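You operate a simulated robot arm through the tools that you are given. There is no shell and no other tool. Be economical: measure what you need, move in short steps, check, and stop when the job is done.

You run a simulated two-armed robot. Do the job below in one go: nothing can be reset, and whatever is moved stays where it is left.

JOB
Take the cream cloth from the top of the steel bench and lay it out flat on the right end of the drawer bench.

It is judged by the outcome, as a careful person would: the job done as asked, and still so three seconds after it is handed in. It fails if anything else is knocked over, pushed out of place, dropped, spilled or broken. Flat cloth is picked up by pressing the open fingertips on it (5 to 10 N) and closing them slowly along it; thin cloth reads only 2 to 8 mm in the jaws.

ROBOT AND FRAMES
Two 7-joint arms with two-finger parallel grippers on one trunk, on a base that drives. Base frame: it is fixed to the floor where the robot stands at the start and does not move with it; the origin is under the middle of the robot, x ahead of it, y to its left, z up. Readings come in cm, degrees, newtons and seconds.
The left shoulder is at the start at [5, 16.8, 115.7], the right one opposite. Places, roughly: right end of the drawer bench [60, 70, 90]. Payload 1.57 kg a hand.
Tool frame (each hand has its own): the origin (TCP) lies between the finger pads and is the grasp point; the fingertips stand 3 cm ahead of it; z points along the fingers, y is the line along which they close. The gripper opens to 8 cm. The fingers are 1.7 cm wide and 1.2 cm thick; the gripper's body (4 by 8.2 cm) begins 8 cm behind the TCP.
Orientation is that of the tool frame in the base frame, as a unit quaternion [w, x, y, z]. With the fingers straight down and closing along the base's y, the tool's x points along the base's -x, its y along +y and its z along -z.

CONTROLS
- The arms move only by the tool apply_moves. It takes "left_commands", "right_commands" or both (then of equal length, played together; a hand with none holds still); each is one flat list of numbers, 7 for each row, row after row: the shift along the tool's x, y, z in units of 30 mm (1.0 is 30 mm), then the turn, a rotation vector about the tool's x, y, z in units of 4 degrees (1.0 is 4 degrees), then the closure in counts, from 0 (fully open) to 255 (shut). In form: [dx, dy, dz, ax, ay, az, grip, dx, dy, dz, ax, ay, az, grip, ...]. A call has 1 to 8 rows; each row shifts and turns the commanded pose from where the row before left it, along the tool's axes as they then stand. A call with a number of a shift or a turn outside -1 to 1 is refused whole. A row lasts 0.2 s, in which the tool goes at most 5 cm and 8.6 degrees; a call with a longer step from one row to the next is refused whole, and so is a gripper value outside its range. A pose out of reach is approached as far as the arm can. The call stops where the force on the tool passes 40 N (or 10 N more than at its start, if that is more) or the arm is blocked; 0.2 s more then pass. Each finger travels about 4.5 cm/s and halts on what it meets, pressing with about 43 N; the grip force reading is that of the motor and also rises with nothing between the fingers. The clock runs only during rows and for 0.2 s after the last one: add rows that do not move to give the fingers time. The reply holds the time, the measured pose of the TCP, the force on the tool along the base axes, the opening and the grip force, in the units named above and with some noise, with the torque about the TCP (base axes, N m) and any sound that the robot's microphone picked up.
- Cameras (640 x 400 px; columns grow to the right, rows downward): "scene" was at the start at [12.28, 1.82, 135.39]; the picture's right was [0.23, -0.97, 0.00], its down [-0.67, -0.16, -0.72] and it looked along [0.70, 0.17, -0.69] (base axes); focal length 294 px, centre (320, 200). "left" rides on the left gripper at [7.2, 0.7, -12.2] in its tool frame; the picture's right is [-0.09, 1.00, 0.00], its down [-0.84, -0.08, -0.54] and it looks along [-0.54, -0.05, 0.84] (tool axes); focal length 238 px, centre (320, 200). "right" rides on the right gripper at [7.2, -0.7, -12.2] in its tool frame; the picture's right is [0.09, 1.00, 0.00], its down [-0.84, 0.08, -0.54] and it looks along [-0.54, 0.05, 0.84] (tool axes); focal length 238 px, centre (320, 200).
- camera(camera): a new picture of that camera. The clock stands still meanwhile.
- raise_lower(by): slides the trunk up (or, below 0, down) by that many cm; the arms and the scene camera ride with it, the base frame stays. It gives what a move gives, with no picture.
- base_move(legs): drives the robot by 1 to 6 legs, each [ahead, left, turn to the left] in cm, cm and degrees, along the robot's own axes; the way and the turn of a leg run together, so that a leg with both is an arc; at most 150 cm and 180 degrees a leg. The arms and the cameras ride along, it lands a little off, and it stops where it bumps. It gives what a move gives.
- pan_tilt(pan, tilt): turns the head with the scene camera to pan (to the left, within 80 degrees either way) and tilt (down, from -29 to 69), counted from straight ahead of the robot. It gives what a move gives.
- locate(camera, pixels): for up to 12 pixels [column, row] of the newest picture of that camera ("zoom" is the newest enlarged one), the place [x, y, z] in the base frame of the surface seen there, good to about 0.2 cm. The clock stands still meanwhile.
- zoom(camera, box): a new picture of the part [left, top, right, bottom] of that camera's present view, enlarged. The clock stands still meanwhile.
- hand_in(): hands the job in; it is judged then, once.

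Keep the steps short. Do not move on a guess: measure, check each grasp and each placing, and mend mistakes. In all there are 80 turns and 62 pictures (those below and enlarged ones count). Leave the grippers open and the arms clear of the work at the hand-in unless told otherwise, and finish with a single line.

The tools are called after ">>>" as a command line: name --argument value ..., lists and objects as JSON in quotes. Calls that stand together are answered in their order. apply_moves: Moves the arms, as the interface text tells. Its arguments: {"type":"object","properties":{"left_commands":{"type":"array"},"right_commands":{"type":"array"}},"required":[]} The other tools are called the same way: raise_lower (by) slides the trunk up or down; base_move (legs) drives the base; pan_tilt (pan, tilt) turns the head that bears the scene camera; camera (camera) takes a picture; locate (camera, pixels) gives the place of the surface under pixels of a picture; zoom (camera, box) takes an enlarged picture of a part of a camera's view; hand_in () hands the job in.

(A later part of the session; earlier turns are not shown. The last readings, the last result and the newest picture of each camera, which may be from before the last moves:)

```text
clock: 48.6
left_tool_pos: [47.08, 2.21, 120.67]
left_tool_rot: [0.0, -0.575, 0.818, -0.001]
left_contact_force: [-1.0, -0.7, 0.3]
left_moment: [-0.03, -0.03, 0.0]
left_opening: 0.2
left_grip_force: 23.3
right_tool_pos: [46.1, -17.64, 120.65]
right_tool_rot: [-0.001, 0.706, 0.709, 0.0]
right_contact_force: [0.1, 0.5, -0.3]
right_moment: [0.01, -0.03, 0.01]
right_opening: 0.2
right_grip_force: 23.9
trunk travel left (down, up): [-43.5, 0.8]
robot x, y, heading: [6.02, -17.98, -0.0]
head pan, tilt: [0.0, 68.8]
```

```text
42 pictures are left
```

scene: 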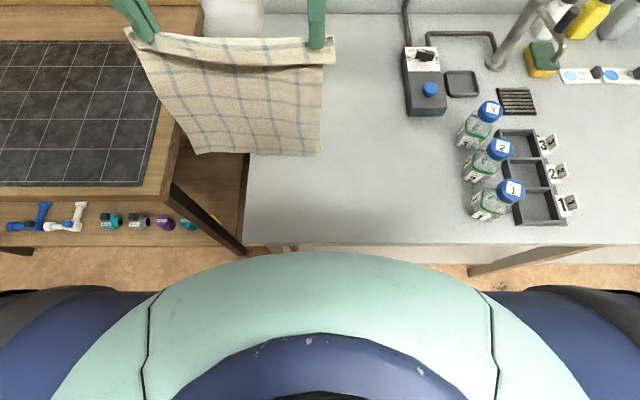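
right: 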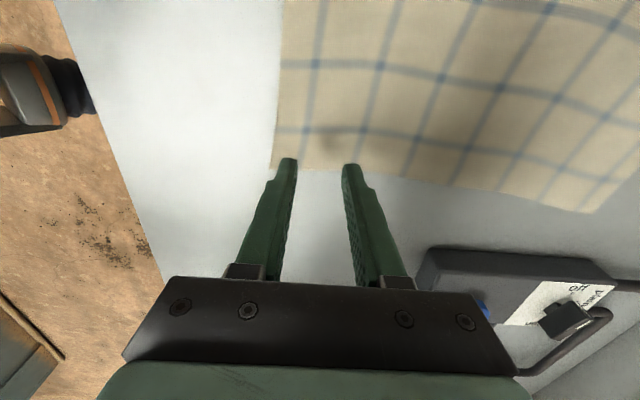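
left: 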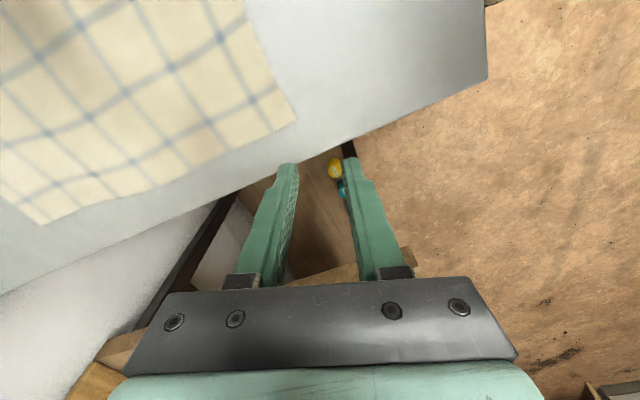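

The base was blocked after 11 cm. I look left to see what it met, before moving anything.

>>> pan_tilt --pan 60 --tilt 45

>>> camera --camera "scene"

>>> pan_tilt --pan 35 --tilt 65

>>> camera --camera "scene"

```text
clock: 49.9
left_tool_pos: [47.09, 2.21, 120.59]
left_tool_rot: [-0.001, -0.574, 0.819, -0.001]
left_contact_force: [-0.9, -1.3, 0.2]
left_moment: [-0.01, 0.01, -0.01]
left_opening: 0.2
left_grip_force: 23.7
right_tool_pos: [46.04, -17.57, 120.69]
right_tool_rot: [-0.001, 0.706, 0.709, 0.001]
right_contact_force: [0.4, 1.1, -0.1]
right_moment: [0.03, 0.03, -0.04]
right_opening: 0.2
right_grip_force: 23.8
trunk travel left (down, up): [-43.5, 0.8]
robot x, y, heading: [6.31, -17.99, -0.0]
head pan, tilt: [60.0, 45.0]
```

```text
41 pictures are left
```

scene: 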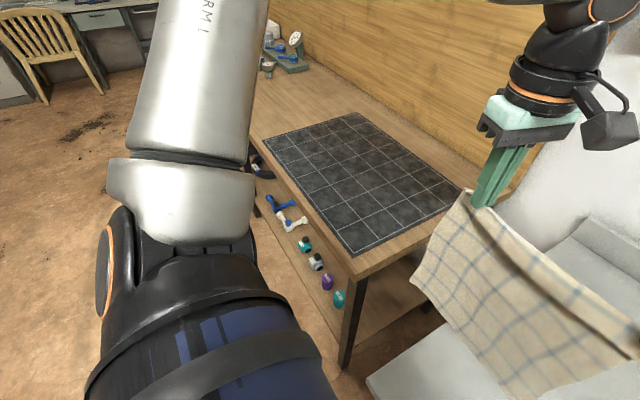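

```text
clock: 50.8
left_tool_pos: [47.04, 2.25, 120.65]
left_tool_rot: [0.0, -0.574, 0.819, -0.001]
left_contact_force: [0.2, -1.6, -0.8]
left_moment: [-0.03, 0.06, -0.01]
left_opening: 0.21
left_grip_force: 23.7
right_tool_pos: [46.07, -17.63, 120.63]
right_tool_rot: [-0.001, 0.706, 0.709, 0.0]
right_contact_force: [0.4, 1.0, -1.2]
right_moment: [0.02, 0.0, -0.02]
right_opening: 0.22
right_grip_force: 23.7
trunk travel left (down, up): [-43.5, 0.8]
robot x, y, heading: [6.14, -17.99, 0.1]
head pan, tilt: [35.0, 65.0]
```

```text
40 pictures are left
```

scene: 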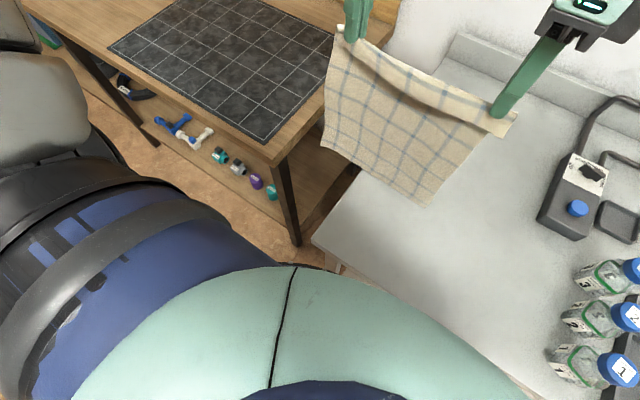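

Nothing is displaced: most likely the base met the steel bench's front leg near (32,-4). I back off 9 cm, then drive left 60 cm.

>>> base_move --legs '[[-9, 0, 0], [0, 30, 0], [0, 30, 0]]'

>>> pan_tilt --pan 0 --tilt 50

>>> camera --camera "scene"

```text
clock: 55.1
left_tool_pos: [38.3, 61.58, 120.62]
left_tool_rot: [-0.001, -0.572, 0.82, -0.001]
left_contact_force: [-0.4, -1.1, -0.1]
left_moment: [-0.07, -0.03, 0.01]
left_opening: 0.23
left_grip_force: 23.7
right_tool_pos: [37.33, 41.71, 120.64]
right_tool_rot: [0.0, 0.708, 0.707, 0.0]
right_contact_force: [0.2, 1.0, -0.2]
right_moment: [0.04, 0.0, -0.01]
right_opening: 0.19
right_grip_force: 24.0
trunk travel left (down, up): [-43.5, 0.8]
robot x, y, heading: [-2.71, 41.54, -0.3]
head pan, tilt: [35.0, 65.0]
```

```text
clock: 56.1
left_tool_pos: [38.36, 61.61, 120.62]
left_tool_rot: [0.0, -0.572, 0.82, -0.001]
left_contact_force: [0.3, -1.4, -0.1]
left_moment: [-0.06, -0.01, 0.01]
left_opening: 0.18
left_grip_force: 23.8
right_tool_pos: [37.36, 41.74, 120.73]
right_tool_rot: [-0.001, 0.708, 0.707, 0.001]
right_contact_force: [0.1, 1.5, -0.1]
right_moment: [0.02, 0.02, 0.01]
right_opening: 0.21
right_grip_force: 23.7
trunk travel left (down, up): [-43.5, 0.8]
robot x, y, heading: [-2.27, 41.5, -0.2]
head pan, tilt: [0.0, 50.0]
```

```text
39 pictures are left
```

scene: 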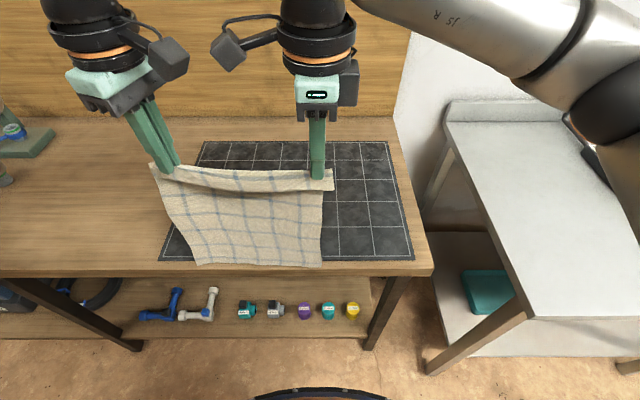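

The cloth hangs in front of the mat. I extend both hands forward 19 cm at this height to test the reach needed for laying.

>>> apply_moves --left_commands '[-0.273, -0.752, 0, 0, 0, 0, 255, -0.273, -0.752, 0, 0, 0, 0, 255, -0.273, -0.752, 0, 0, 0, 0, 255, -0.273, -0.752, 0, 0, 0, 0, 255, -0.273, -0.752, 0, 0, 0, 0, 255, -0.273, -0.752, 0, 0, 0, 0, 255, -0.273, -0.752, 0, 0, 0, 0, 255, -0.273, -0.752, 0, 0, 0, 0, 255]' --right_commands '[0, 0.8, 0, 0, 0, 0, 255, 0, 0.8, 0, 0, 0, 0, 255, 0, 0.8, 0, 0, 0, 0, 255, 0, 0.8, 0, 0, 0, 0, 255, 0, 0.8, 0, 0, 0, 0, 255, 0, 0.8, 0, 0, 0, 0, 255, 0, 0.8, 0, 0, 0, 0, 255, 0, 0.8, 0, 0, 0, 0, 255]'

```text
clock: 57.9
left_tool_pos: [51.26, 64.85, 119.55]
left_tool_rot: [-0.003, -0.569, 0.822, -0.008]
left_contact_force: [4.0, -35.1, 1.0]
left_moment: [-1.03, -0.13, 0.17]
left_opening: 0.22
left_grip_force: 23.3
left hand out of reach, approached as far as the arm can: row 5, 6, 7, 8
right_tool_pos: [53.79, 41.48, 120.04]
right_tool_rot: [-0.008, 0.703, 0.711, 0.003]
right_contact_force: [-4.6, 35.2, -0.4]
right_moment: [1.01, 0.12, 0.06]
right_opening: 0.22
right_grip_force: 23.8
right hand out of reach, approached as far as the arm can: row 7, 8
trunk travel left (down, up): [-43.5, 0.8]
robot x, y, heading: [-2.12, 41.41, -0.3]
head pan, tilt: [0.0, 50.0]
```

The hands spread and the cloth pulled taut (35 N). I ease the tension at once: left hand back inward, right hand back to x≈50.

>>> apply_moves --left_commands '[0.585, 0, 0, 0, 0, 0, 255, 0.585, 0, 0, 0, 0, 0, 255]' --right_commands '[0, -0.6, 0, 0, 0, 0, 255, 0, -0.6, 0, 0, 0, 0, 255]'

>>> camera --camera "scene"

```text
clock: 58.5
left_tool_pos: [49.43, 62.83, 119.24]
left_tool_rot: [0.001, -0.574, 0.819, 0.0]
left_contact_force: [0.5, -4.0, -0.2]
left_moment: [-0.15, 0.0, 0.0]
left_opening: 0.22
left_grip_force: 24.1
left hand out of reach, approached as far as the arm can: row 1, 2
right_tool_pos: [50.4, 40.7, 120.16]
right_tool_rot: [0.002, 0.709, 0.705, 0.0]
right_contact_force: [0.2, 4.9, -0.9]
right_moment: [0.08, 0.0, 0.0]
right_opening: 0.18
right_grip_force: 23.1
trunk travel left (down, up): [-43.5, 0.8]
robot x, y, heading: [-2.19, 41.46, -0.2]
head pan, tilt: [0.0, 50.0]
```

```text
38 pictures are left
```

scene: 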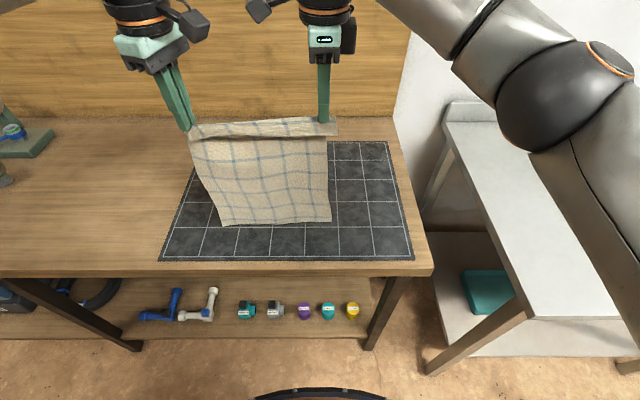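

Reach is limited by azimuth/inner side on the left, and by extension. Two remedies: shift both hands a few cm to the left, and tilt the fingers forward, which brings the wrists back. I shift +y (left 2.5, right 4.5 cm, which also slackens) and start tilting 16°.

>>> apply_moves --left_commands '[-0.196, 0.071, 0, 0, 0, 0, 255, -0.196, 0.071, 0, 0, 0, 0, 255, -0.196, 0.071, 0, 0, 0, 0, 255, -0.196, 0.071, 0, 0, 0, 0, 255, 0, 0, 0, 0.94, -0.342, 0, 255, 0, 0, 0, 0.94, -0.342, 0, 255, 0, 0, 0, 0.94, -0.342, 0, 255, 0, 0, 0, 0.94, -0.342, 0, 255]' --right_commands '[0.375, 0, 0, 0, 0, 0, 255, 0.375, 0, 0, 0, 0, 0, 255, 0.375, 0, 0, 0, 0, 0, 255, 0.375, 0, 0, 0, 0, 0, 255, 0, 0, 0, -1, 0, 0, 255, 0, 0, 0, -1, 0, 0, 255, 0, 0, 0, -1, 0, 0, 255, 0, 0, 0, -1, 0, 0, 255]'

```text
clock: 60.3
left_tool_pos: [49.5, 65.13, 119.24]
left_tool_rot: [0.114, -0.567, 0.812, -0.082]
left_contact_force: [-0.2, 0.6, -0.1]
left_moment: [0.03, 0.0, -0.01]
left_opening: 0.21
left_grip_force: 23.6
right_tool_pos: [50.38, 45.27, 120.18]
right_tool_rot: [0.099, 0.701, 0.699, 0.1]
right_contact_force: [-0.4, -0.5, -1.1]
right_moment: [0.03, 0.05, -0.02]
right_opening: 0.19
right_grip_force: 24.5
trunk travel left (down, up): [-43.5, 0.8]
robot x, y, heading: [-2.66, 40.86, -0.3]
head pan, tilt: [0.0, 50.0]
```

No tension, both followed. I tilt on to 48°.

>>> apply_moves --left_commands '[0, 0, 0, 0.94, -0.342, 0, 255, 0, 0, 0, 0.94, -0.342, 0, 255, 0, 0, 0, 0.94, -0.342, 0, 255, 0, 0, 0, 0.94, -0.342, 0, 255, 0, 0, 0, 0.94, -0.342, 0, 255, 0, 0, 0, 0.94, -0.342, 0, 255, 0, 0, 0, 0.94, -0.342, 0, 255, 0, 0, 0, 0.94, -0.342, 0, 255]' --right_commands '[0, 0, 0, -1, 0, 0, 255, 0, 0, 0, -1, 0, 0, 255, 0, 0, 0, -1, 0, 0, 255, 0, 0, 0, -1, 0, 0, 255, 0, 0, 0, -1, 0, 0, 255, 0, 0, 0, -1, 0, 0, 255, 0, 0, 0, -1, 0, 0, 255, 0, 0, 0, -1, 0, 0, 255]'

>>> camera --camera "scene"

```text
clock: 62.1
left_tool_pos: [49.52, 65.07, 119.42]
left_tool_rot: [0.334, -0.522, 0.749, -0.235]
left_contact_force: [0.7, -1.0, -0.3]
left_moment: [0.03, 0.01, -0.02]
left_opening: 0.24
left_grip_force: 24.0
right_tool_pos: [50.38, 45.27, 120.21]
right_tool_rot: [0.288, 0.647, 0.645, 0.288]
right_contact_force: [-0.4, 1.1, 0.6]
right_moment: [0.01, 0.03, -0.01]
right_opening: 0.23
right_grip_force: 23.6
trunk travel left (down, up): [-43.5, 0.8]
robot x, y, heading: [-2.12, 41.77, -0.3]
head pan, tilt: [0.0, 50.0]
```

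```text
37 pictures are left
```

scene: 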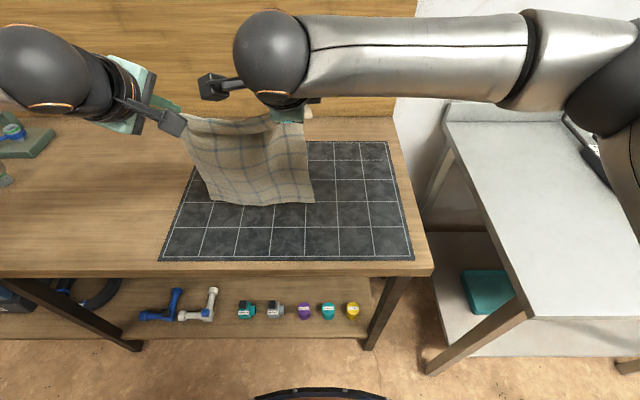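

Tilt done with no tension. I extend both hands 14 cm forward.

>>> apply_moves --left_commands '[-0.137, -0.377, 0.446, 0, 0, 0, 255, -0.137, -0.377, 0.446, 0, 0, 0, 255, -0.137, -0.377, 0.446, 0, 0, 0, 255, -0.137, -0.377, 0.446, 0, 0, 0, 255, -0.137, -0.377, 0.446, 0, 0, 0, 255, -0.137, -0.377, 0.446, 0, 0, 0, 255, -0.137, -0.377, 0.446, 0, 0, 0, 255, -0.137, -0.377, 0.446, 0, 0, 0, 255]' --right_commands '[0, 0.401, 0.446, 0, 0, 0, 255, 0, 0.401, 0.446, 0, 0, 0, 255, 0, 0.401, 0.446, 0, 0, 0, 255, 0, 0.401, 0.446, 0, 0, 0, 255, 0, 0.401, 0.446, 0, 0, 0, 255, 0, 0.401, 0.446, 0, 0, 0, 255, 0, 0.401, 0.446, 0, 0, 0, 255, 0, 0.401, 0.446, 0, 0, 0, 255]'

```text
clock: 63.9
left_tool_pos: [63.99, 64.99, 119.19]
left_tool_rot: [0.333, -0.523, 0.749, -0.235]
left_contact_force: [0.7, 0.1, 0.0]
left_moment: [-0.02, -0.02, -0.01]
left_opening: 0.19
left_grip_force: 23.8
right_tool_pos: [64.97, 45.25, 120.11]
right_tool_rot: [0.288, 0.647, 0.645, 0.287]
right_contact_force: [0.0, 0.2, -1.1]
right_moment: [-0.03, 0.01, -0.01]
right_opening: 0.19
right_grip_force: 23.9
trunk travel left (down, up): [-43.5, 0.8]
robot x, y, heading: [-2.66, 41.65, -0.1]
head pan, tilt: [0.0, 50.0]
```

Reach is good now: x≈64. I drive 7 cm forward to bring the hands to x≈71, and look.

>>> base_move --legs '[[7, 0, 0]]'

>>> camera --camera "scene"

```text
clock: 65.0
left_tool_pos: [70.87, 65.01, 119.26]
left_tool_rot: [0.334, -0.522, 0.749, -0.235]
left_contact_force: [1.0, -0.2, 0.3]
left_moment: [0.03, 0.03, -0.02]
left_opening: 0.23
left_grip_force: 23.7
right_tool_pos: [71.96, 45.14, 120.08]
right_tool_rot: [0.288, 0.647, 0.645, 0.288]
right_contact_force: [0.5, -0.2, -0.3]
right_moment: [-0.02, 0.0, 0.0]
right_opening: 0.2
right_grip_force: 23.8
trunk travel left (down, up): [-43.5, 0.8]
robot x, y, heading: [4.4, 41.65, -0.5]
head pan, tilt: [0.0, 50.0]
```

```text
36 pictures are left
```

scene: 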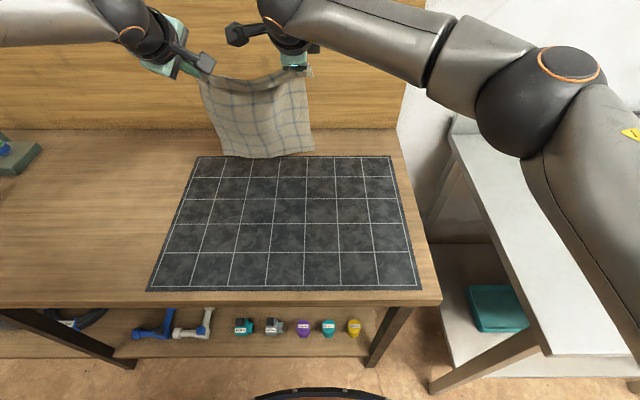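

>>> locate --camera "scene" --pixels '[[228, 153], [265, 156], [311, 153], [205, 80], [310, 75], [168, 290], [415, 290]]'

```text
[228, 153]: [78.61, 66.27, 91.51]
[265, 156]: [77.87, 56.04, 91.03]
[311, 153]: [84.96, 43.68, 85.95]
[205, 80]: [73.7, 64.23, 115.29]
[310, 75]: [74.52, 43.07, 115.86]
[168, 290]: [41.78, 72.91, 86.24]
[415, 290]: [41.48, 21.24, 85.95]
```

The bottom edge hangs at (78,56,91). Landing it there, the cloth would end up spanning x≈48–78 and y≈43–66, all on the bench. I lower the trunk 5 cm so that the far edge touches down.

>>> raise_lower --by -5

>>> camera --camera "scene"

```text
clock: 65.9
left_tool_pos: [70.82, 65.0, 114.34]
left_tool_rot: [0.332, -0.523, 0.749, -0.235]
left_contact_force: [-0.1, 0.1, 0.2]
left_moment: [0.02, 0.06, 0.01]
left_opening: 0.22
left_grip_force: 24.2
right_tool_pos: [71.79, 45.25, 115.06]
right_tool_rot: [0.287, 0.647, 0.645, 0.288]
right_contact_force: [0.0, 0.6, -0.1]
right_moment: [0.0, 0.02, 0.02]
right_opening: 0.22
right_grip_force: 23.6
trunk travel left (down, up): [-38.5, 5.8]
robot x, y, heading: [4.89, 41.63, -0.3]
head pan, tilt: [0.0, 50.0]
```

```text
35 pictures are left
```

scene: 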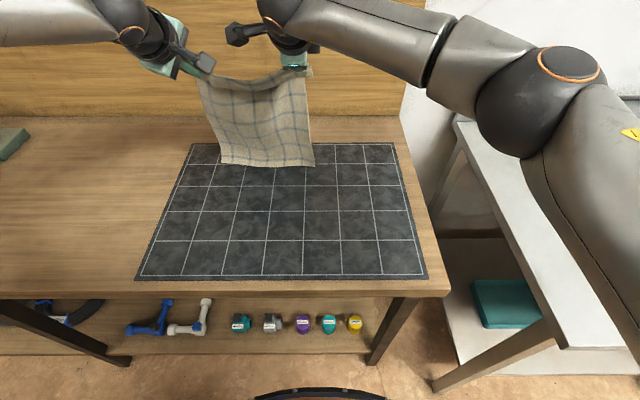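

The far edge is about to touch. I now lay: hands arc back and down while the tilt unwinds (first half).

>>> apply_moves --left_commands '[0.196, 0.538, -0.1, -0.94, 0.342, 0, 255, 0.199, 0.547, -0.06, -0.94, 0.342, 0, 255, 0.23, 0.632, -0.013, -0.627, 0.228, 0, 255, 0.23, 0.632, 0.019, -0.627, 0.228, 0, 255, 0.229, 0.63, 0.049, -0.627, 0.228, 0, 255, 0.238, 0.655, 0.13, -0.627, 0.228, 0, 255, 0.236, 0.649, 0.163, -0.627, 0.228, 0, 255, 0.233, 0.641, 0.195, -0.627, 0.228, 0, 255]' --right_commands '[0, -0.62, -0.02, 1, 0, 0, 255, 0, -0.63, 0.02, 1, 0, 0, 255, 0, -0.672, -0.013, 0.667, 0, 0, 255, 0, -0.672, 0.019, 0.667, 0, 0, 255, 0, -0.67, 0.049, 0.667, 0, 0, 255, 0, -0.697, 0.13, 0.667, 0, 0, 255, 0, -0.69, 0.163, 0.667, 0, 0, 255, 0, -0.682, 0.195, 0.667, 0, 0, 255]'

>>> camera --camera "scene"

```text
clock: 67.7
left_tool_pos: [58.69, 65.23, 104.08]
left_tool_rot: [0.17, -0.56, 0.802, -0.121]
left_contact_force: [0.9, -0.4, -0.4]
left_moment: [0.01, -0.02, 0.01]
left_opening: 0.21
left_grip_force: 23.8
right_tool_pos: [59.7, 45.27, 104.2]
right_tool_rot: [0.146, 0.693, 0.69, 0.147]
right_contact_force: [0.2, 0.4, 0.0]
right_moment: [0.01, 0.0, -0.02]
right_opening: 0.22
right_grip_force: 23.6
trunk travel left (down, up): [-38.5, 5.8]
robot x, y, heading: [4.66, 41.92, -0.3]
head pan, tilt: [0.0, 50.0]
```

```text
34 pictures are left
```

scene: 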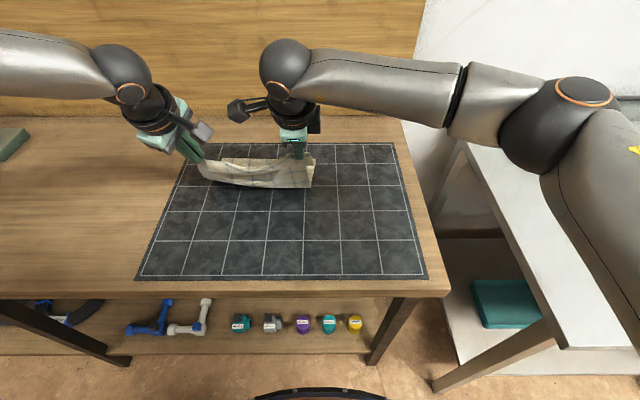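

>>> zoom --camera "scene" --box '[170, 110, 340, 220]'

>>> camera --camera "right"

```text
3.64 times, centred on (255, 165) of scene
```

zoom: 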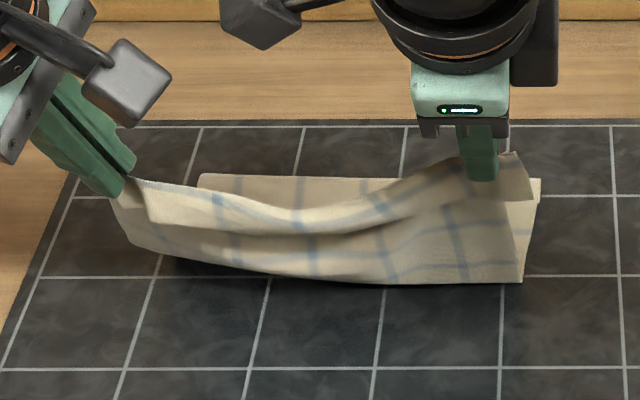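

```text
32 pictures are left
```

right: 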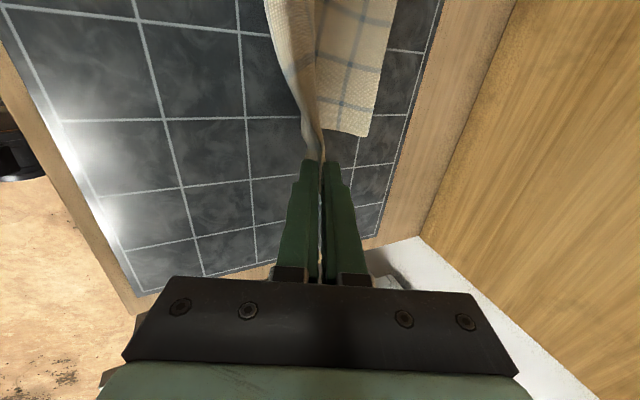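

The far edge lies flat behind and the cloth belly sags toward the robot, as wanted. I measure where the far edge lies.

>>> locate --camera "zoom" --pixels '[[240, 180], [350, 180], [538, 184], [330, 280], [515, 280], [140, 240]]'

```text
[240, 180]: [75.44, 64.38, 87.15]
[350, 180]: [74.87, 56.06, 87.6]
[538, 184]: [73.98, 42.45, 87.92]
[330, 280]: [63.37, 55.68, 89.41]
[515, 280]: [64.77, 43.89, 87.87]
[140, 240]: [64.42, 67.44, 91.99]
```

Far edge at x≈75. I continue the arc to hand position (≈48, z≈90), fingers upright.

>>> apply_moves --left_commands '[0.235, 0.647, 0.315, -0.94, 0.342, 0, 255, 0.227, 0.624, 0.362, -0.94, 0.342, 0, 255, 0.218, 0.599, 0.407, -0.94, 0.342, 0, 255, 0.192, 0.527, 0.476, -0.94, 0.342, 0, 255, 0.18, 0.495, 0.514, -0.94, 0.342, 0, 255, 0.168, 0.461, 0.55, -0.94, 0.342, 0, 255, 0.15, 0.414, 0.6, 0, 0, 0, 255, 0.15, 0.414, 0.6, 0, 0, 0, 255]' --right_commands '[0, -0.688, 0.315, 1, 0, 0, 255, 0, -0.664, 0.362, 1, 0, 0, 255, 0, -0.637, 0.407, 1, 0, 0, 255, 0, -0.561, 0.476, 1, 0, 0, 255, 0, -0.527, 0.514, 1, 0, 0, 255, 0, -0.49, 0.55, 1, 0, 0, 255, 0, -0.44, 0.6, 0, 0, 0, 255, 0, -0.44, 0.6, 0, 0, 0, 255]'

>>> zoom --camera "scene" --box '[130, 110, 370, 260]'

```text
clock: 69.5
left_tool_pos: [47.63, 65.2, 89.99]
left_tool_rot: [0.001, -0.573, 0.82, 0.0]
left_contact_force: [0.8, 0.6, 0.8]
left_moment: [0.0, -0.03, -0.02]
left_opening: 0.24
left_grip_force: 23.9
right_tool_pos: [48.59, 45.24, 90.23]
right_tool_rot: [-0.001, 0.708, 0.706, 0.001]
right_contact_force: [0.4, -0.3, 0.3]
right_moment: [-0.02, -0.01, -0.04]
right_opening: 0.17
right_grip_force: 23.3
trunk travel left (down, up): [-38.5, 5.8]
robot x, y, heading: [4.38, 41.47, -0.1]
head pan, tilt: [0.0, 50.0]
```

```text
2.67 times, centred on (250, 185) of scene
```

zoom: 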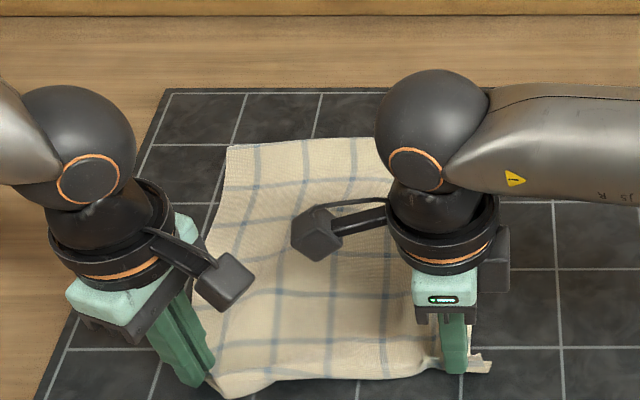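

Nicely spread out. I pull back 1 cm and apart 0.5 cm each to draw it smooth, and lower 0.5 cm.

>>> apply_moves --left_commands '[-0.019, 0.167, 0.05, 0, 0, 0, 255, -0.019, 0.167, 0.05, 0, 0, 0, 255, 0, 0, 0.06, 0, 0, 0, 255]' --right_commands '[-0.075, -0.17, 0.05, 0, 0, 0, 255, -0.075, -0.17, 0.05, 0, 0, 0, 255, 0, 0, 0.08, 0, 0, 0, 255]'

>>> zoom --camera "scene" --box '[130, 130, 370, 280]'

>>> camera --camera "right"

```text
clock: 70.3
left_tool_pos: [46.73, 65.52, 89.79]
left_tool_rot: [0.003, -0.572, 0.82, -0.003]
left_contact_force: [5.4, -2.7, 9.2]
left_moment: [-0.1, -0.2, 0.03]
left_opening: 0.23
left_grip_force: 24.3
right_tool_pos: [47.48, 44.97, 89.98]
right_tool_rot: [-0.001, 0.708, 0.706, 0.001]
right_contact_force: [-2.4, 2.2, 6.6]
right_moment: [-0.01, 0.1, -0.05]
right_opening: 0.2
right_grip_force: 23.3
trunk travel left (down, up): [-38.5, 5.8]
robot x, y, heading: [4.49, 41.8, -0.5]
head pan, tilt: [0.0, 50.0]
```

```text
2.67 times, centred on (250, 205) of scene
```

zoom: 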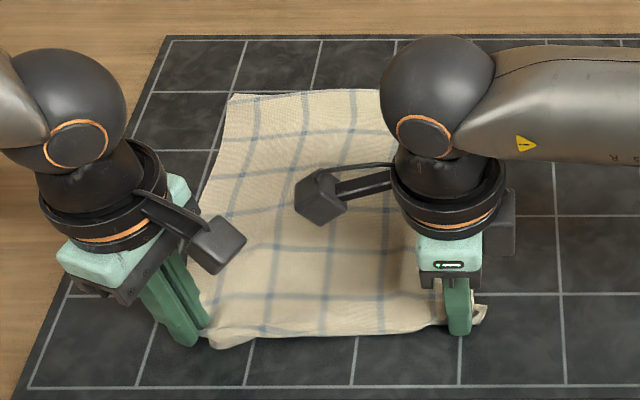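

```text
29 pictures are left
```

right: 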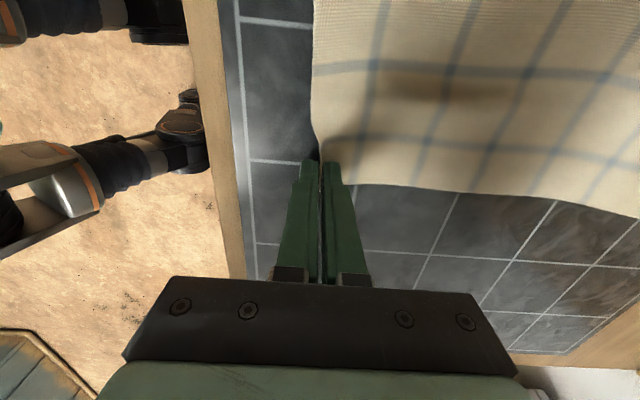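

Tips touch the mat lightly (7–9 N). I open slowly while in light contact, so the fingers spread the gathered edge out, then lift.

>>> apply_moves --left_commands '[0, 0, -0.03, 0, 0, 0, 245, 0, 0, 0, 0, 0, 0, 230, 0, 0, 0, 0, 0, 0, 215, 0, 0, 0, 0, 0, 0, 200, 0, 0, 0, 0, 0, 0, 185, 0, 0, 0, 0, 0, 0, 170, 0, 0, 0, 0, 0, 0, 155, 0, 0, 0, 0, 0, 0, 145]' --right_commands '[0, 0, -0.02, 0, 0, 0, 245, 0, 0, 0, 0, 0, 0, 230, 0, 0, 0, 0, 0, 0, 215, 0, 0, 0, 0, 0, 0, 200, 0, 0, 0, 0, 0, 0, 185, 0, 0, 0, 0, 0, 0, 170, 0, 0, 0, 0, 0, 0, 155, 0, 0, 0, 0, 0, 0, 145]'

>>> apply_moves --left_commands '[0, 0, -0.2, 0, 0, 0, 145, 0, 0, -0.4, 0, 0, 0, 145, 0, 0, -0.7, 0, 0, 0, 145, 0, 0, -1, 0, 0, 0, 145, 0, 0, -1, 0, 0, 0, 145, 0, 0, -1, 0, 0, 0, 145]' --right_commands '[0, 0, -0.2, 0, 0, 0, 145, 0, 0, -0.4, 0, 0, 0, 145, 0, 0, -0.7, 0, 0, 0, 145, 0, 0, -1, 0, 0, 0, 145, 0, 0, -1, 0, 0, 0, 145, 0, 0, -1, 0, 0, 0, 145]'

>>> camera --camera "scene"

```text
clock: 72.1
left_tool_pos: [46.67, 65.51, 89.77]
left_tool_rot: [0.0, -0.572, 0.82, -0.001]
left_contact_force: [0.6, 0.0, 0.2]
left_moment: [-0.02, 0.02, 0.0]
left_opening: 3.41
left_grip_force: 0.0
right_tool_pos: [47.55, 44.84, 89.83]
right_tool_rot: [0.0, 0.708, 0.706, 0.0]
right_contact_force: [0.7, -0.1, 0.5]
right_moment: [-0.01, -0.04, -0.01]
right_opening: 3.46
right_grip_force: 0.0
trunk travel left (down, up): [-38.5, 5.8]
robot x, y, heading: [4.18, 41.11, -0.3]
head pan, tilt: [0.0, 50.0]
```

```text
clock: 73.5
left_tool_pos: [46.54, 65.6, 102.63]
left_tool_rot: [0.0, -0.572, 0.82, -0.001]
left_contact_force: [0.4, -0.4, 1.0]
left_moment: [-0.02, 0.0, -0.04]
left_opening: 3.47
left_grip_force: 0.1
right_tool_pos: [47.63, 44.73, 103.04]
right_tool_rot: [0.0, 0.707, 0.707, 0.0]
right_contact_force: [-0.2, -0.4, -0.3]
right_moment: [0.02, -0.01, -0.02]
right_opening: 3.45
right_grip_force: 0.1
trunk travel left (down, up): [-38.5, 5.8]
robot x, y, heading: [4.68, 41.5, -0.3]
head pan, tilt: [0.0, 50.0]
```

```text
28 pictures are left
```

scene: 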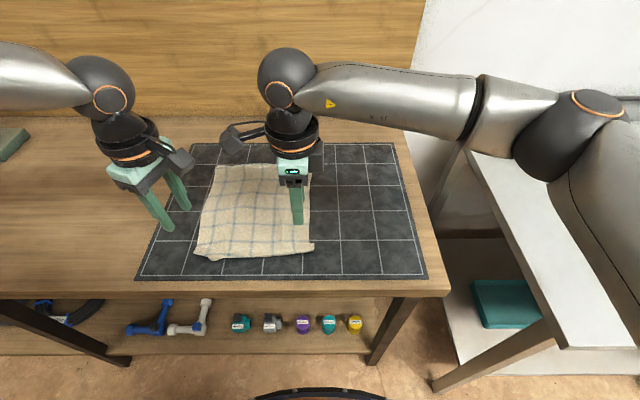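

Both released cleanly and the cloth stays. I raise the hands 13 cm more and apart to see it all.

>>> apply_moves --left_commands '[-0.6, 0.2, -0.6, 0, 0, 0, 100, -0.6, 0.2, -0.6, 0, 0, 0, 100, -0.6, 0.2, -0.6, 0, 0, 0, 60, -0.6, 0.2, -0.6, 0, 0, 0, 60, -0.6, 0.2, -0.6, 0, 0, 0, 0, -0.6, 0.2, -0.6, 0, 0, 0, 0]' --right_commands '[-0.9, 0, -0.6, 0, 0, 0, 100, -0.9, 0, -0.6, 0, 0, 0, 100, -0.9, 0, -0.6, 0, 0, 0, 60, -0.9, 0, -0.6, 0, 0, 0, 60, -0.9, 0, -0.6, 0, 0, 0, 0, -0.9, 0, -0.6, 0, 0, 0, 0]'

>>> zoom --camera "scene" --box '[140, 130, 380, 280]'

```text
clock: 74.9
left_tool_pos: [47.12, 76.82, 113.31]
left_tool_rot: [-0.001, -0.572, 0.82, -0.002]
left_contact_force: [0.2, -0.7, -0.1]
left_moment: [0.01, -0.01, -0.01]
left_opening: 8.03
left_grip_force: 0.2
right_tool_pos: [47.34, 28.75, 113.57]
right_tool_rot: [0.0, 0.708, 0.707, 0.001]
right_contact_force: [-0.1, -0.1, -0.2]
right_moment: [0.01, 0.02, 0.02]
right_opening: 7.98
right_grip_force: 0.0
trunk travel left (down, up): [-38.5, 5.8]
robot x, y, heading: [4.61, 41.33, -0.4]
head pan, tilt: [0.0, 50.0]
```

```text
2.67 times, centred on (260, 205) of scene
```

zoom: 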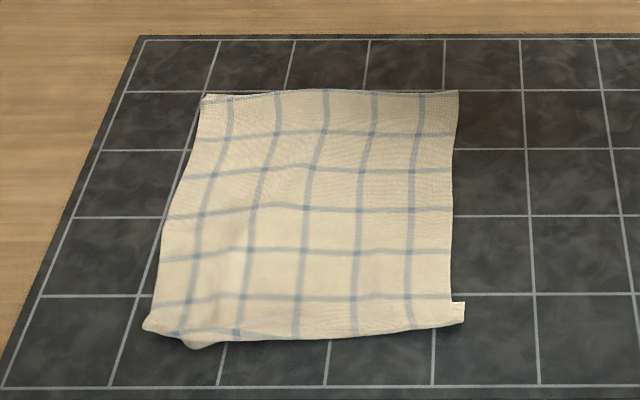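

Almost flat; the near edge looks slightly turned under at the left corner (zoom 190,340) and right corner (460,312). I measure heights and extents, and look closer.

>>> locate --camera "zoom" --pixels '[[208, 98], [455, 94], [460, 312], [150, 325], [200, 342], [310, 335], [400, 328], [190, 250], [320, 100], [230, 310], [300, 220], [450, 200]]'

>>> zoom --camera "scene" --box '[185, 225, 325, 270]'

```text
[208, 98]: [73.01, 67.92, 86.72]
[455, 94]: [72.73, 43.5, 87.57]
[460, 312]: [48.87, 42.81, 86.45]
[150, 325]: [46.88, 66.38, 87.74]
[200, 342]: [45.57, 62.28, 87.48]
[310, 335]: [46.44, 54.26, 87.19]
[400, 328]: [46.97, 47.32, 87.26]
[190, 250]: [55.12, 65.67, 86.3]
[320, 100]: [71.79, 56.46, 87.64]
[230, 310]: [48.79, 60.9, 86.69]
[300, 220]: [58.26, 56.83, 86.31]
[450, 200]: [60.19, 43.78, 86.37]
```

```text
4.57 times, centred on (255, 248) of scene
```

zoom: 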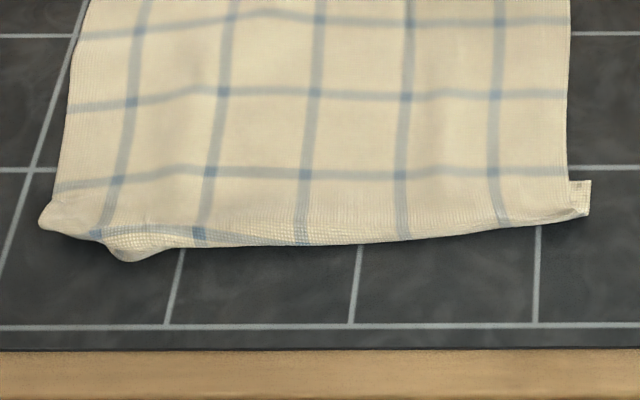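

The cloth measures ~27 cm front to back rather than ~31, so the near edge is tucked under ~3 cm; the far edge reads 1.3 cm high. I look closely at the far edge.

>>> zoom --camera "scene" --box '[200, 150, 330, 200]'

>>> camera --camera "right"

>>> camera --camera "left"

```text
4.92 times, centred on (265, 175) of scene
```

zoom: 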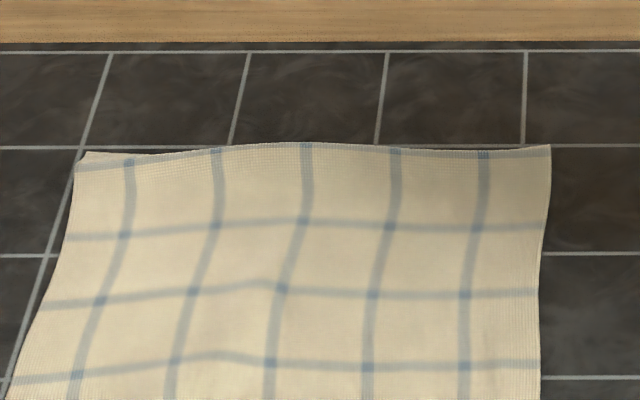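

```text
24 pictures are left
```

right: 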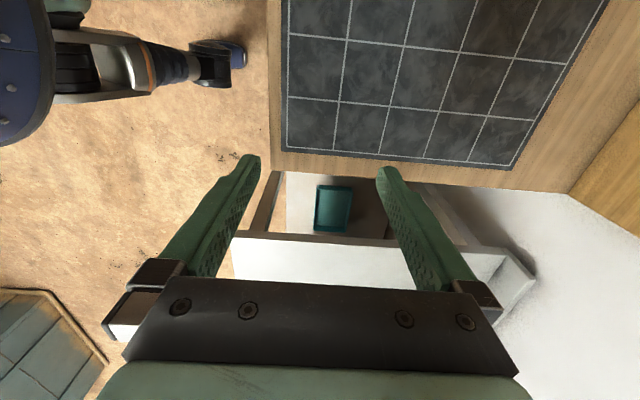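

```text
23 pictures are left
```

left: 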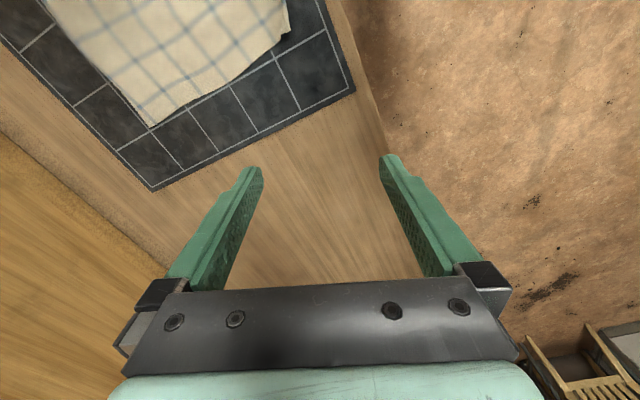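

The far edge is fine, but the near strip (~2.5 cm) is turned under. At the right end its true corner peeks out as a tab at (48.9,42.8). I'll close the right fingers, press on that tab and drag it toward the robot to unfold it. First, approach above it.

>>> apply_moves --right_commands '[0.5625, 0.067, 0.9, 0, 0, 0, 255, 0.5625, 0.067, 0.9, 0, 0, 0, 255, 0.5625, 0.067, 0.9, 0, 0, 0, 255, 0.5625, 0.067, 0.9, 0, 0, 0, 255, 0.5625, 0.067, 0.9, 0, 0, 0, 255, 0.5625, 0.067, 0.9, 0, 0, 0, 255, 0.5625, 0.067, 0.9, 0, 0, 0, 255, 0.5625, 0.067, 0.9, 0, 0, 0, 255]'

>>> zoom --camera "right" --box '[200, 80, 440, 230]'

```text
clock: 76.7
left_tool_pos: [47.09, 76.95, 113.27]
left_tool_rot: [0.001, -0.572, 0.82, -0.001]
left_contact_force: [0.8, -0.4, 0.9]
left_moment: [-0.01, 0.0, 0.05]
left_opening: 8.01
left_grip_force: 0.1
right_tool_pos: [48.94, 42.3, 91.9]
right_tool_rot: [0.0, 0.708, 0.706, 0.0]
right_contact_force: [0.0, -0.2, 0.0]
right_moment: [0.02, 0.0, 0.02]
right_opening: 0.0
right_grip_force: 21.6
trunk travel left (down, up): [-38.5, 5.8]
robot x, y, heading: [4.67, 41.42, -0.3]
head pan, tilt: [0.0, 50.0]
```

```text
2.67 times, centred on (320, 155) of right
```

zoom: 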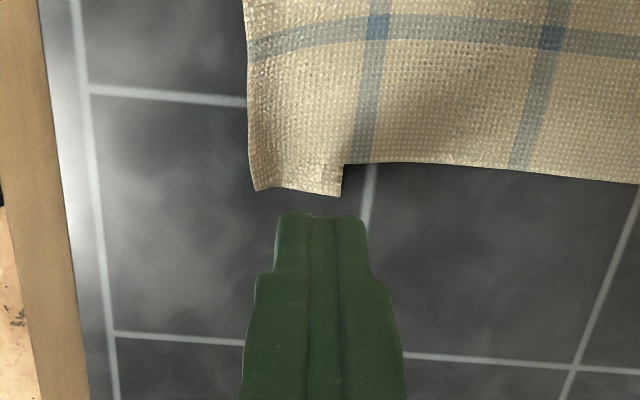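

The tab is clear: zoom (255–345, 165–195). I get its exact place.

>>> locate --camera "zoom" --pixels '[[335, 188], [330, 172], [262, 185], [300, 182], [300, 140], [252, 110], [400, 155]]'

```text
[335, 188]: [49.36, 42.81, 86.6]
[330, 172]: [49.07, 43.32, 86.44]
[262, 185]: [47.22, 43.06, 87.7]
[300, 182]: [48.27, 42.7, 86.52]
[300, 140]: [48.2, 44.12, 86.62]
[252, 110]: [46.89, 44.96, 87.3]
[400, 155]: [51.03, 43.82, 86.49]
```

I lower onto the tab.

>>> apply_moves --right_commands '[0.02, 0, 0.25, 0, 0, 0, 255, 0.02, 0, 0.25, 0, 0, 0, 255, 0.02, 0, 0.15, 0, 0, 0, 255, 0, 0, 0.08, 0, 0, 0, 255, 0, 0, 0.06, 0, 0, 0, 255]'

```text
clock: 77.9
left_tool_pos: [47.08, 76.88, 113.35]
left_tool_rot: [0.0, -0.573, 0.82, 0.0]
left_contact_force: [-0.2, 0.6, -0.1]
left_moment: [0.02, 0.0, 0.0]
left_opening: 7.99
left_grip_force: 0.1
right_tool_pos: [49.16, 42.49, 89.68]
right_tool_rot: [0.0, 0.708, 0.706, 0.0]
right_contact_force: [-0.7, -0.2, 0.1]
right_moment: [-0.04, -0.01, -0.03]
right_opening: 0.0
right_grip_force: 21.5
trunk travel left (down, up): [-38.5, 5.8]
robot x, y, heading: [4.41, 41.65, -0.1]
head pan, tilt: [0.0, 50.0]
```

>>> apply_moves --right_commands '[0, 0, 0.05, 0, 0, 0, 255, 0, 0, 0.05, 0, 0, 0, 255]'

```text
clock: 78.5
left_tool_pos: [47.05, 76.89, 113.43]
left_tool_rot: [0.001, -0.572, 0.82, -0.001]
left_contact_force: [0.1, 0.3, -0.7]
left_moment: [-0.03, 0.0, 0.02]
left_opening: 8.04
left_grip_force: 0.1
right_tool_pos: [49.14, 42.46, 89.4]
right_tool_rot: [0.001, 0.708, 0.706, 0.0]
right_contact_force: [-1.9, -2.6, 12.7]
right_moment: [0.01, 0.17, 0.02]
right_opening: 0.0
right_grip_force: 21.5
trunk travel left (down, up): [-38.5, 5.8]
robot x, y, heading: [4.44, 41.41, -0.5]
head pan, tilt: [0.0, 50.0]
```

12.7 N contact. I drag slowly toward the robot 4 cm.

>>> apply_moves --right_commands '[-0.02, -0.17, 0, 0, 0, 0, 255, -0.02, -0.17, 0, 0, 0, 0, 255, -0.02, -0.17, 0, 0, 0, 0, 255, -0.02, -0.17, 0, 0, 0, 0, 255, -0.02, -0.17, 0, 0, 0, 0, 255, -0.02, -0.17, 0, 0, 0, 0, 255, -0.02, -0.17, 0, 0, 0, 0, 255, -0.02, -0.17, 0, 0, 0, 0, 255]'

>>> zoom --camera "right" --box '[200, 80, 440, 230]'

```text
clock: 80.3
left_tool_pos: [47.1, 76.92, 113.36]
left_tool_rot: [0.0, -0.572, 0.82, -0.002]
left_contact_force: [-0.5, 0.2, -0.3]
left_moment: [-0.02, 0.02, 0.02]
left_opening: 8.03
left_grip_force: 0.0
right_tool_pos: [45.32, 41.93, 89.45]
right_tool_rot: [0.0, 0.709, 0.705, 0.004]
right_contact_force: [13.4, 2.0, 21.0]
right_moment: [0.16, -0.37, -0.06]
right_opening: 0.0
right_grip_force: 21.5
trunk travel left (down, up): [-38.5, 5.8]
robot x, y, heading: [4.27, 41.77, -0.4]
head pan, tilt: [0.0, 50.0]
```

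```text
2.67 times, centred on (320, 155) of right
```

zoom: 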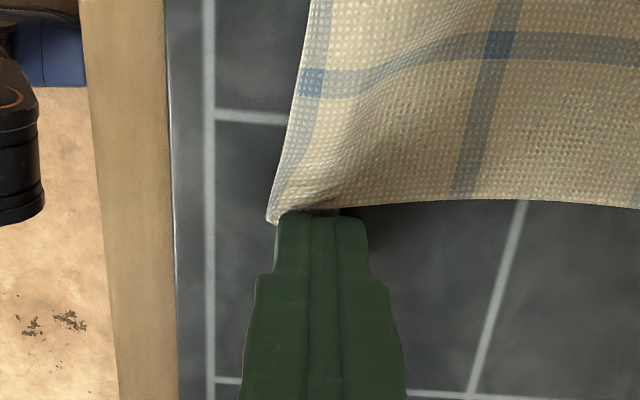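

That dragged the corner with both layers instead of unfolding. I lift the right hand off and look again.

>>> apply_moves --right_commands '[0, 0, -0.5, 0, 0, 0, 255, -0.8, 0, -1, 0, 0, 0, 160, -1, 0, -1, 0, 0, 0, 160, -1, 0, -1, 0, 0, 0, 160, -1, 0, 0, 0, 0, 0, 160]'

>>> zoom --camera "scene" --box '[160, 140, 350, 270]'

```text
clock: 81.5
left_tool_pos: [47.18, 76.81, 113.39]
left_tool_rot: [0.001, -0.572, 0.82, -0.001]
left_contact_force: [-0.5, -0.3, 0.9]
left_moment: [0.05, 0.02, 0.04]
left_opening: 8.0
left_grip_force: 0.1
right_tool_pos: [45.21, 30.47, 99.85]
right_tool_rot: [0.0, 0.708, 0.706, 0.001]
right_contact_force: [0.6, -0.1, 0.5]
right_moment: [0.0, 0.02, 0.0]
right_opening: 2.97
right_grip_force: 0.1
trunk travel left (down, up): [-38.5, 5.8]
robot x, y, heading: [4.58, 41.64, -0.3]
head pan, tilt: [0.0, 50.0]
```

```text
3.08 times, centred on (255, 205) of scene
```

zoom: 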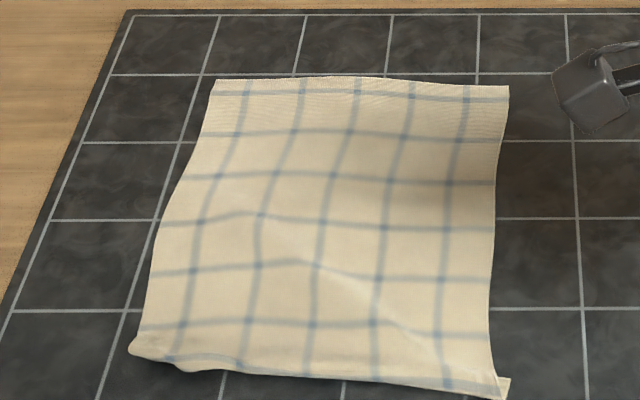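

Now the seventh blue line runs along the near fold, so ~2.5–3 cm is turned under along the whole front. Plan: pinch single-layer cloth ~5 cm behind the fold with both hands, lift so the flap hangs free, then lower while moving forward so the flap trails out toward the robot. I measure.

>>> locate --camera "zoom" --pixels '[[183, 325], [248, 322], [375, 323], [438, 335], [490, 337], [135, 350], [240, 370], [445, 388], [500, 392], [215, 83], [507, 88], [360, 80]]'

```text
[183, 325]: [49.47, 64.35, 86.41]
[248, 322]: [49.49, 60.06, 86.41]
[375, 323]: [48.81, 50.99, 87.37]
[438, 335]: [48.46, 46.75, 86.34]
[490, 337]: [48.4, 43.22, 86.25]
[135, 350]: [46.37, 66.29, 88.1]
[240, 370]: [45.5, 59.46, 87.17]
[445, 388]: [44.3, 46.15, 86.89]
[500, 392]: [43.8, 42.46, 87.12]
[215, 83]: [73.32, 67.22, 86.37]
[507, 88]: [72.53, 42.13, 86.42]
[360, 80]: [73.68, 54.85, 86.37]
```

The far edge lies flat (z 86.4). I move both hands above the new pinch points: right (49.2,45.3), left (51.3,64), z≈92.

>>> apply_moves --left_commands '[0.443, -0.343, 0.892, 0, 0, 0, 160, 0.443, -0.343, 0.892, 0, 0, 0, 160, 0.443, -0.343, 0.892, 0, 0, 0, 160, 0.443, -0.343, 0.892, 0, 0, 0, 160, 0.443, -0.343, 0.892, 0, 0, 0, 160, 0.443, -0.343, 0.892, 0, 0, 0, 160, 0.443, -0.343, 0.892, 0, 0, 0, 160, 0.443, -0.343, 0.892, 0, 0, 0, 160]' --right_commands '[0.617, 0.167, 0.327, 0, 0, 0, 160, 0.617, 0.167, 0.327, 0, 0, 0, 160, 0.617, 0.167, 0.327, 0, 0, 0, 160, 0.617, 0.167, 0.327, 0, 0, 0, 160, 0.617, 0.167, 0.327, 0, 0, 0, 160, 0.617, 0.167, 0.327, 0, 0, 0, 160, 0.617, 0.167, 0.327, 0, 0, 0, 160, 0.617, 0.167, 0.327, 0, 0, 0, 160]'

```text
clock: 83.3
left_tool_pos: [50.56, 64.39, 92.14]
left_tool_rot: [0.0, -0.572, 0.82, -0.002]
left_contact_force: [-0.7, 0.5, 0.3]
left_moment: [0.0, 0.01, 0.02]
left_opening: 2.96
left_grip_force: 0.1
left hand out of reach, approached as far as the arm can: row 8
right_tool_pos: [49.23, 45.41, 91.98]
right_tool_rot: [0.001, 0.708, 0.707, 0.0]
right_contact_force: [-1.0, -1.1, -0.1]
right_moment: [0.0, 0.02, -0.02]
right_opening: 2.99
right_grip_force: 0.1
trunk travel left (down, up): [-38.5, 5.8]
robot x, y, heading: [4.75, 41.59, -0.2]
head pan, tilt: [0.0, 50.0]
```

Left is at its limit by 0.8 cm. I shift the base 2.5 cm forward, 4 cm right, to give it room (fingertips are 2.5 cm above the cloth).

>>> base_move --legs '[[2.5, -4, 0]]'

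```text
clock: 84.2
left_tool_pos: [53.08, 60.47, 92.23]
left_tool_rot: [0.0, -0.572, 0.82, -0.001]
left_contact_force: [0.8, -0.3, 0.9]
left_moment: [-0.01, -0.02, 0.0]
left_opening: 2.98
left_grip_force: 0.1
right_tool_pos: [51.64, 41.32, 91.85]
right_tool_rot: [0.0, 0.708, 0.706, 0.0]
right_contact_force: [0.6, -0.6, -0.2]
right_moment: [0.04, 0.03, 0.02]
right_opening: 2.95
right_grip_force: 0.2
trunk travel left (down, up): [-38.5, 5.8]
robot x, y, heading: [7.45, 37.65, -0.3]
head pan, tilt: [0.0, 50.0]
```

>>> apply_moves --left_commands '[-0.228, 0.252, 0, 0, 0, 0, 160, -0.228, 0.252, 0, 0, 0, 0, 160, -0.228, 0.252, 0, 0, 0, 0, 160, -0.228, 0.252, 0, 0, 0, 0, 160, 0, 0, 0.25, 0, 0, 0, 160, 0, 0, 0.25, 0, 0, 0, 160, 0, 0, 0.15, 0, 0, 0, 160, 0, 0, 0.13, 0, 0, 0, 160]' --right_commands '[0.34, -0.203, 0, 0, 0, 0, 160, 0.34, -0.203, 0, 0, 0, 0, 160, 0.34, -0.203, 0, 0, 0, 0, 160, 0.34, -0.203, 0, 0, 0, 0, 160, 0, 0, 0.25, 0, 0, 0, 160, 0, 0, 0.2, 0, 0, 0, 160, 0, 0, 0.12, 0, 0, 0, 160, 0, 0, 0.1, 0, 0, 0, 160]'

>>> zoom --camera "scene" --box '[140, 130, 380, 280]'

```text
clock: 86.0
left_tool_pos: [51.06, 64.11, 89.9]
left_tool_rot: [0.0, -0.573, 0.82, -0.002]
left_contact_force: [-0.8, -0.3, -0.3]
left_moment: [-0.01, -0.01, -0.02]
left_opening: 2.96
left_grip_force: 0.0
right_tool_pos: [49.2, 45.49, 89.9]
right_tool_rot: [-0.001, 0.708, 0.707, 0.001]
right_contact_force: [-0.5, -0.7, 0.2]
right_moment: [-0.02, -0.02, -0.01]
right_opening: 2.96
right_grip_force: 0.1
trunk travel left (down, up): [-38.5, 5.8]
robot x, y, heading: [7.25, 37.2, -0.3]
head pan, tilt: [0.0, 50.0]
```

```text
2.67 times, centred on (260, 205) of scene
```

zoom: 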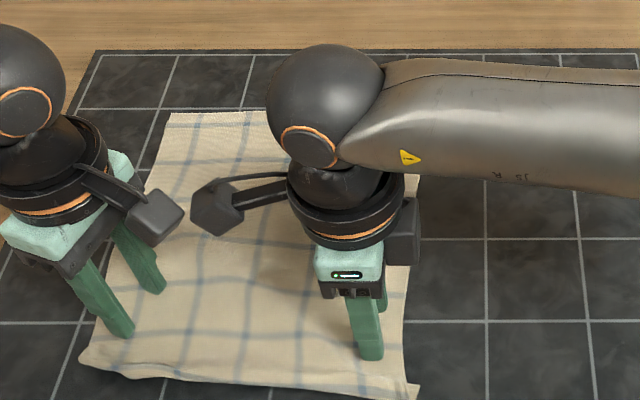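

Well placed, on single-layer cloth behind the fold. I lower to contact.

>>> apply_moves --left_commands '[0, 0, 0.06, 0, 0, 0, 160, 0, 0, 0.06, 0, 0, 0, 160, 0, 0, 0.05, 0, 0, 0, 160]' --right_commands '[0, 0, 0.06, 0, 0, 0, 160, 0, 0, 0.06, 0, 0, 0, 160, 0, 0, 0.05, 0, 0, 0, 160]'

```text
clock: 86.8
left_tool_pos: [51.14, 64.09, 89.51]
left_tool_rot: [0.001, -0.572, 0.82, -0.001]
left_contact_force: [-1.3, 1.1, 4.2]
left_moment: [0.06, 0.09, 0.02]
left_opening: 3.0
left_grip_force: 0.2
right_tool_pos: [49.16, 45.5, 89.52]
right_tool_rot: [0.0, 0.707, 0.707, 0.001]
right_contact_force: [0.2, -1.4, 8.7]
right_moment: [-0.1, 0.02, -0.01]
right_opening: 2.97
right_grip_force: 0.1
trunk travel left (down, up): [-38.5, 5.8]
robot x, y, heading: [6.84, 37.38, -0.2]
head pan, tilt: [0.0, 50.0]
```

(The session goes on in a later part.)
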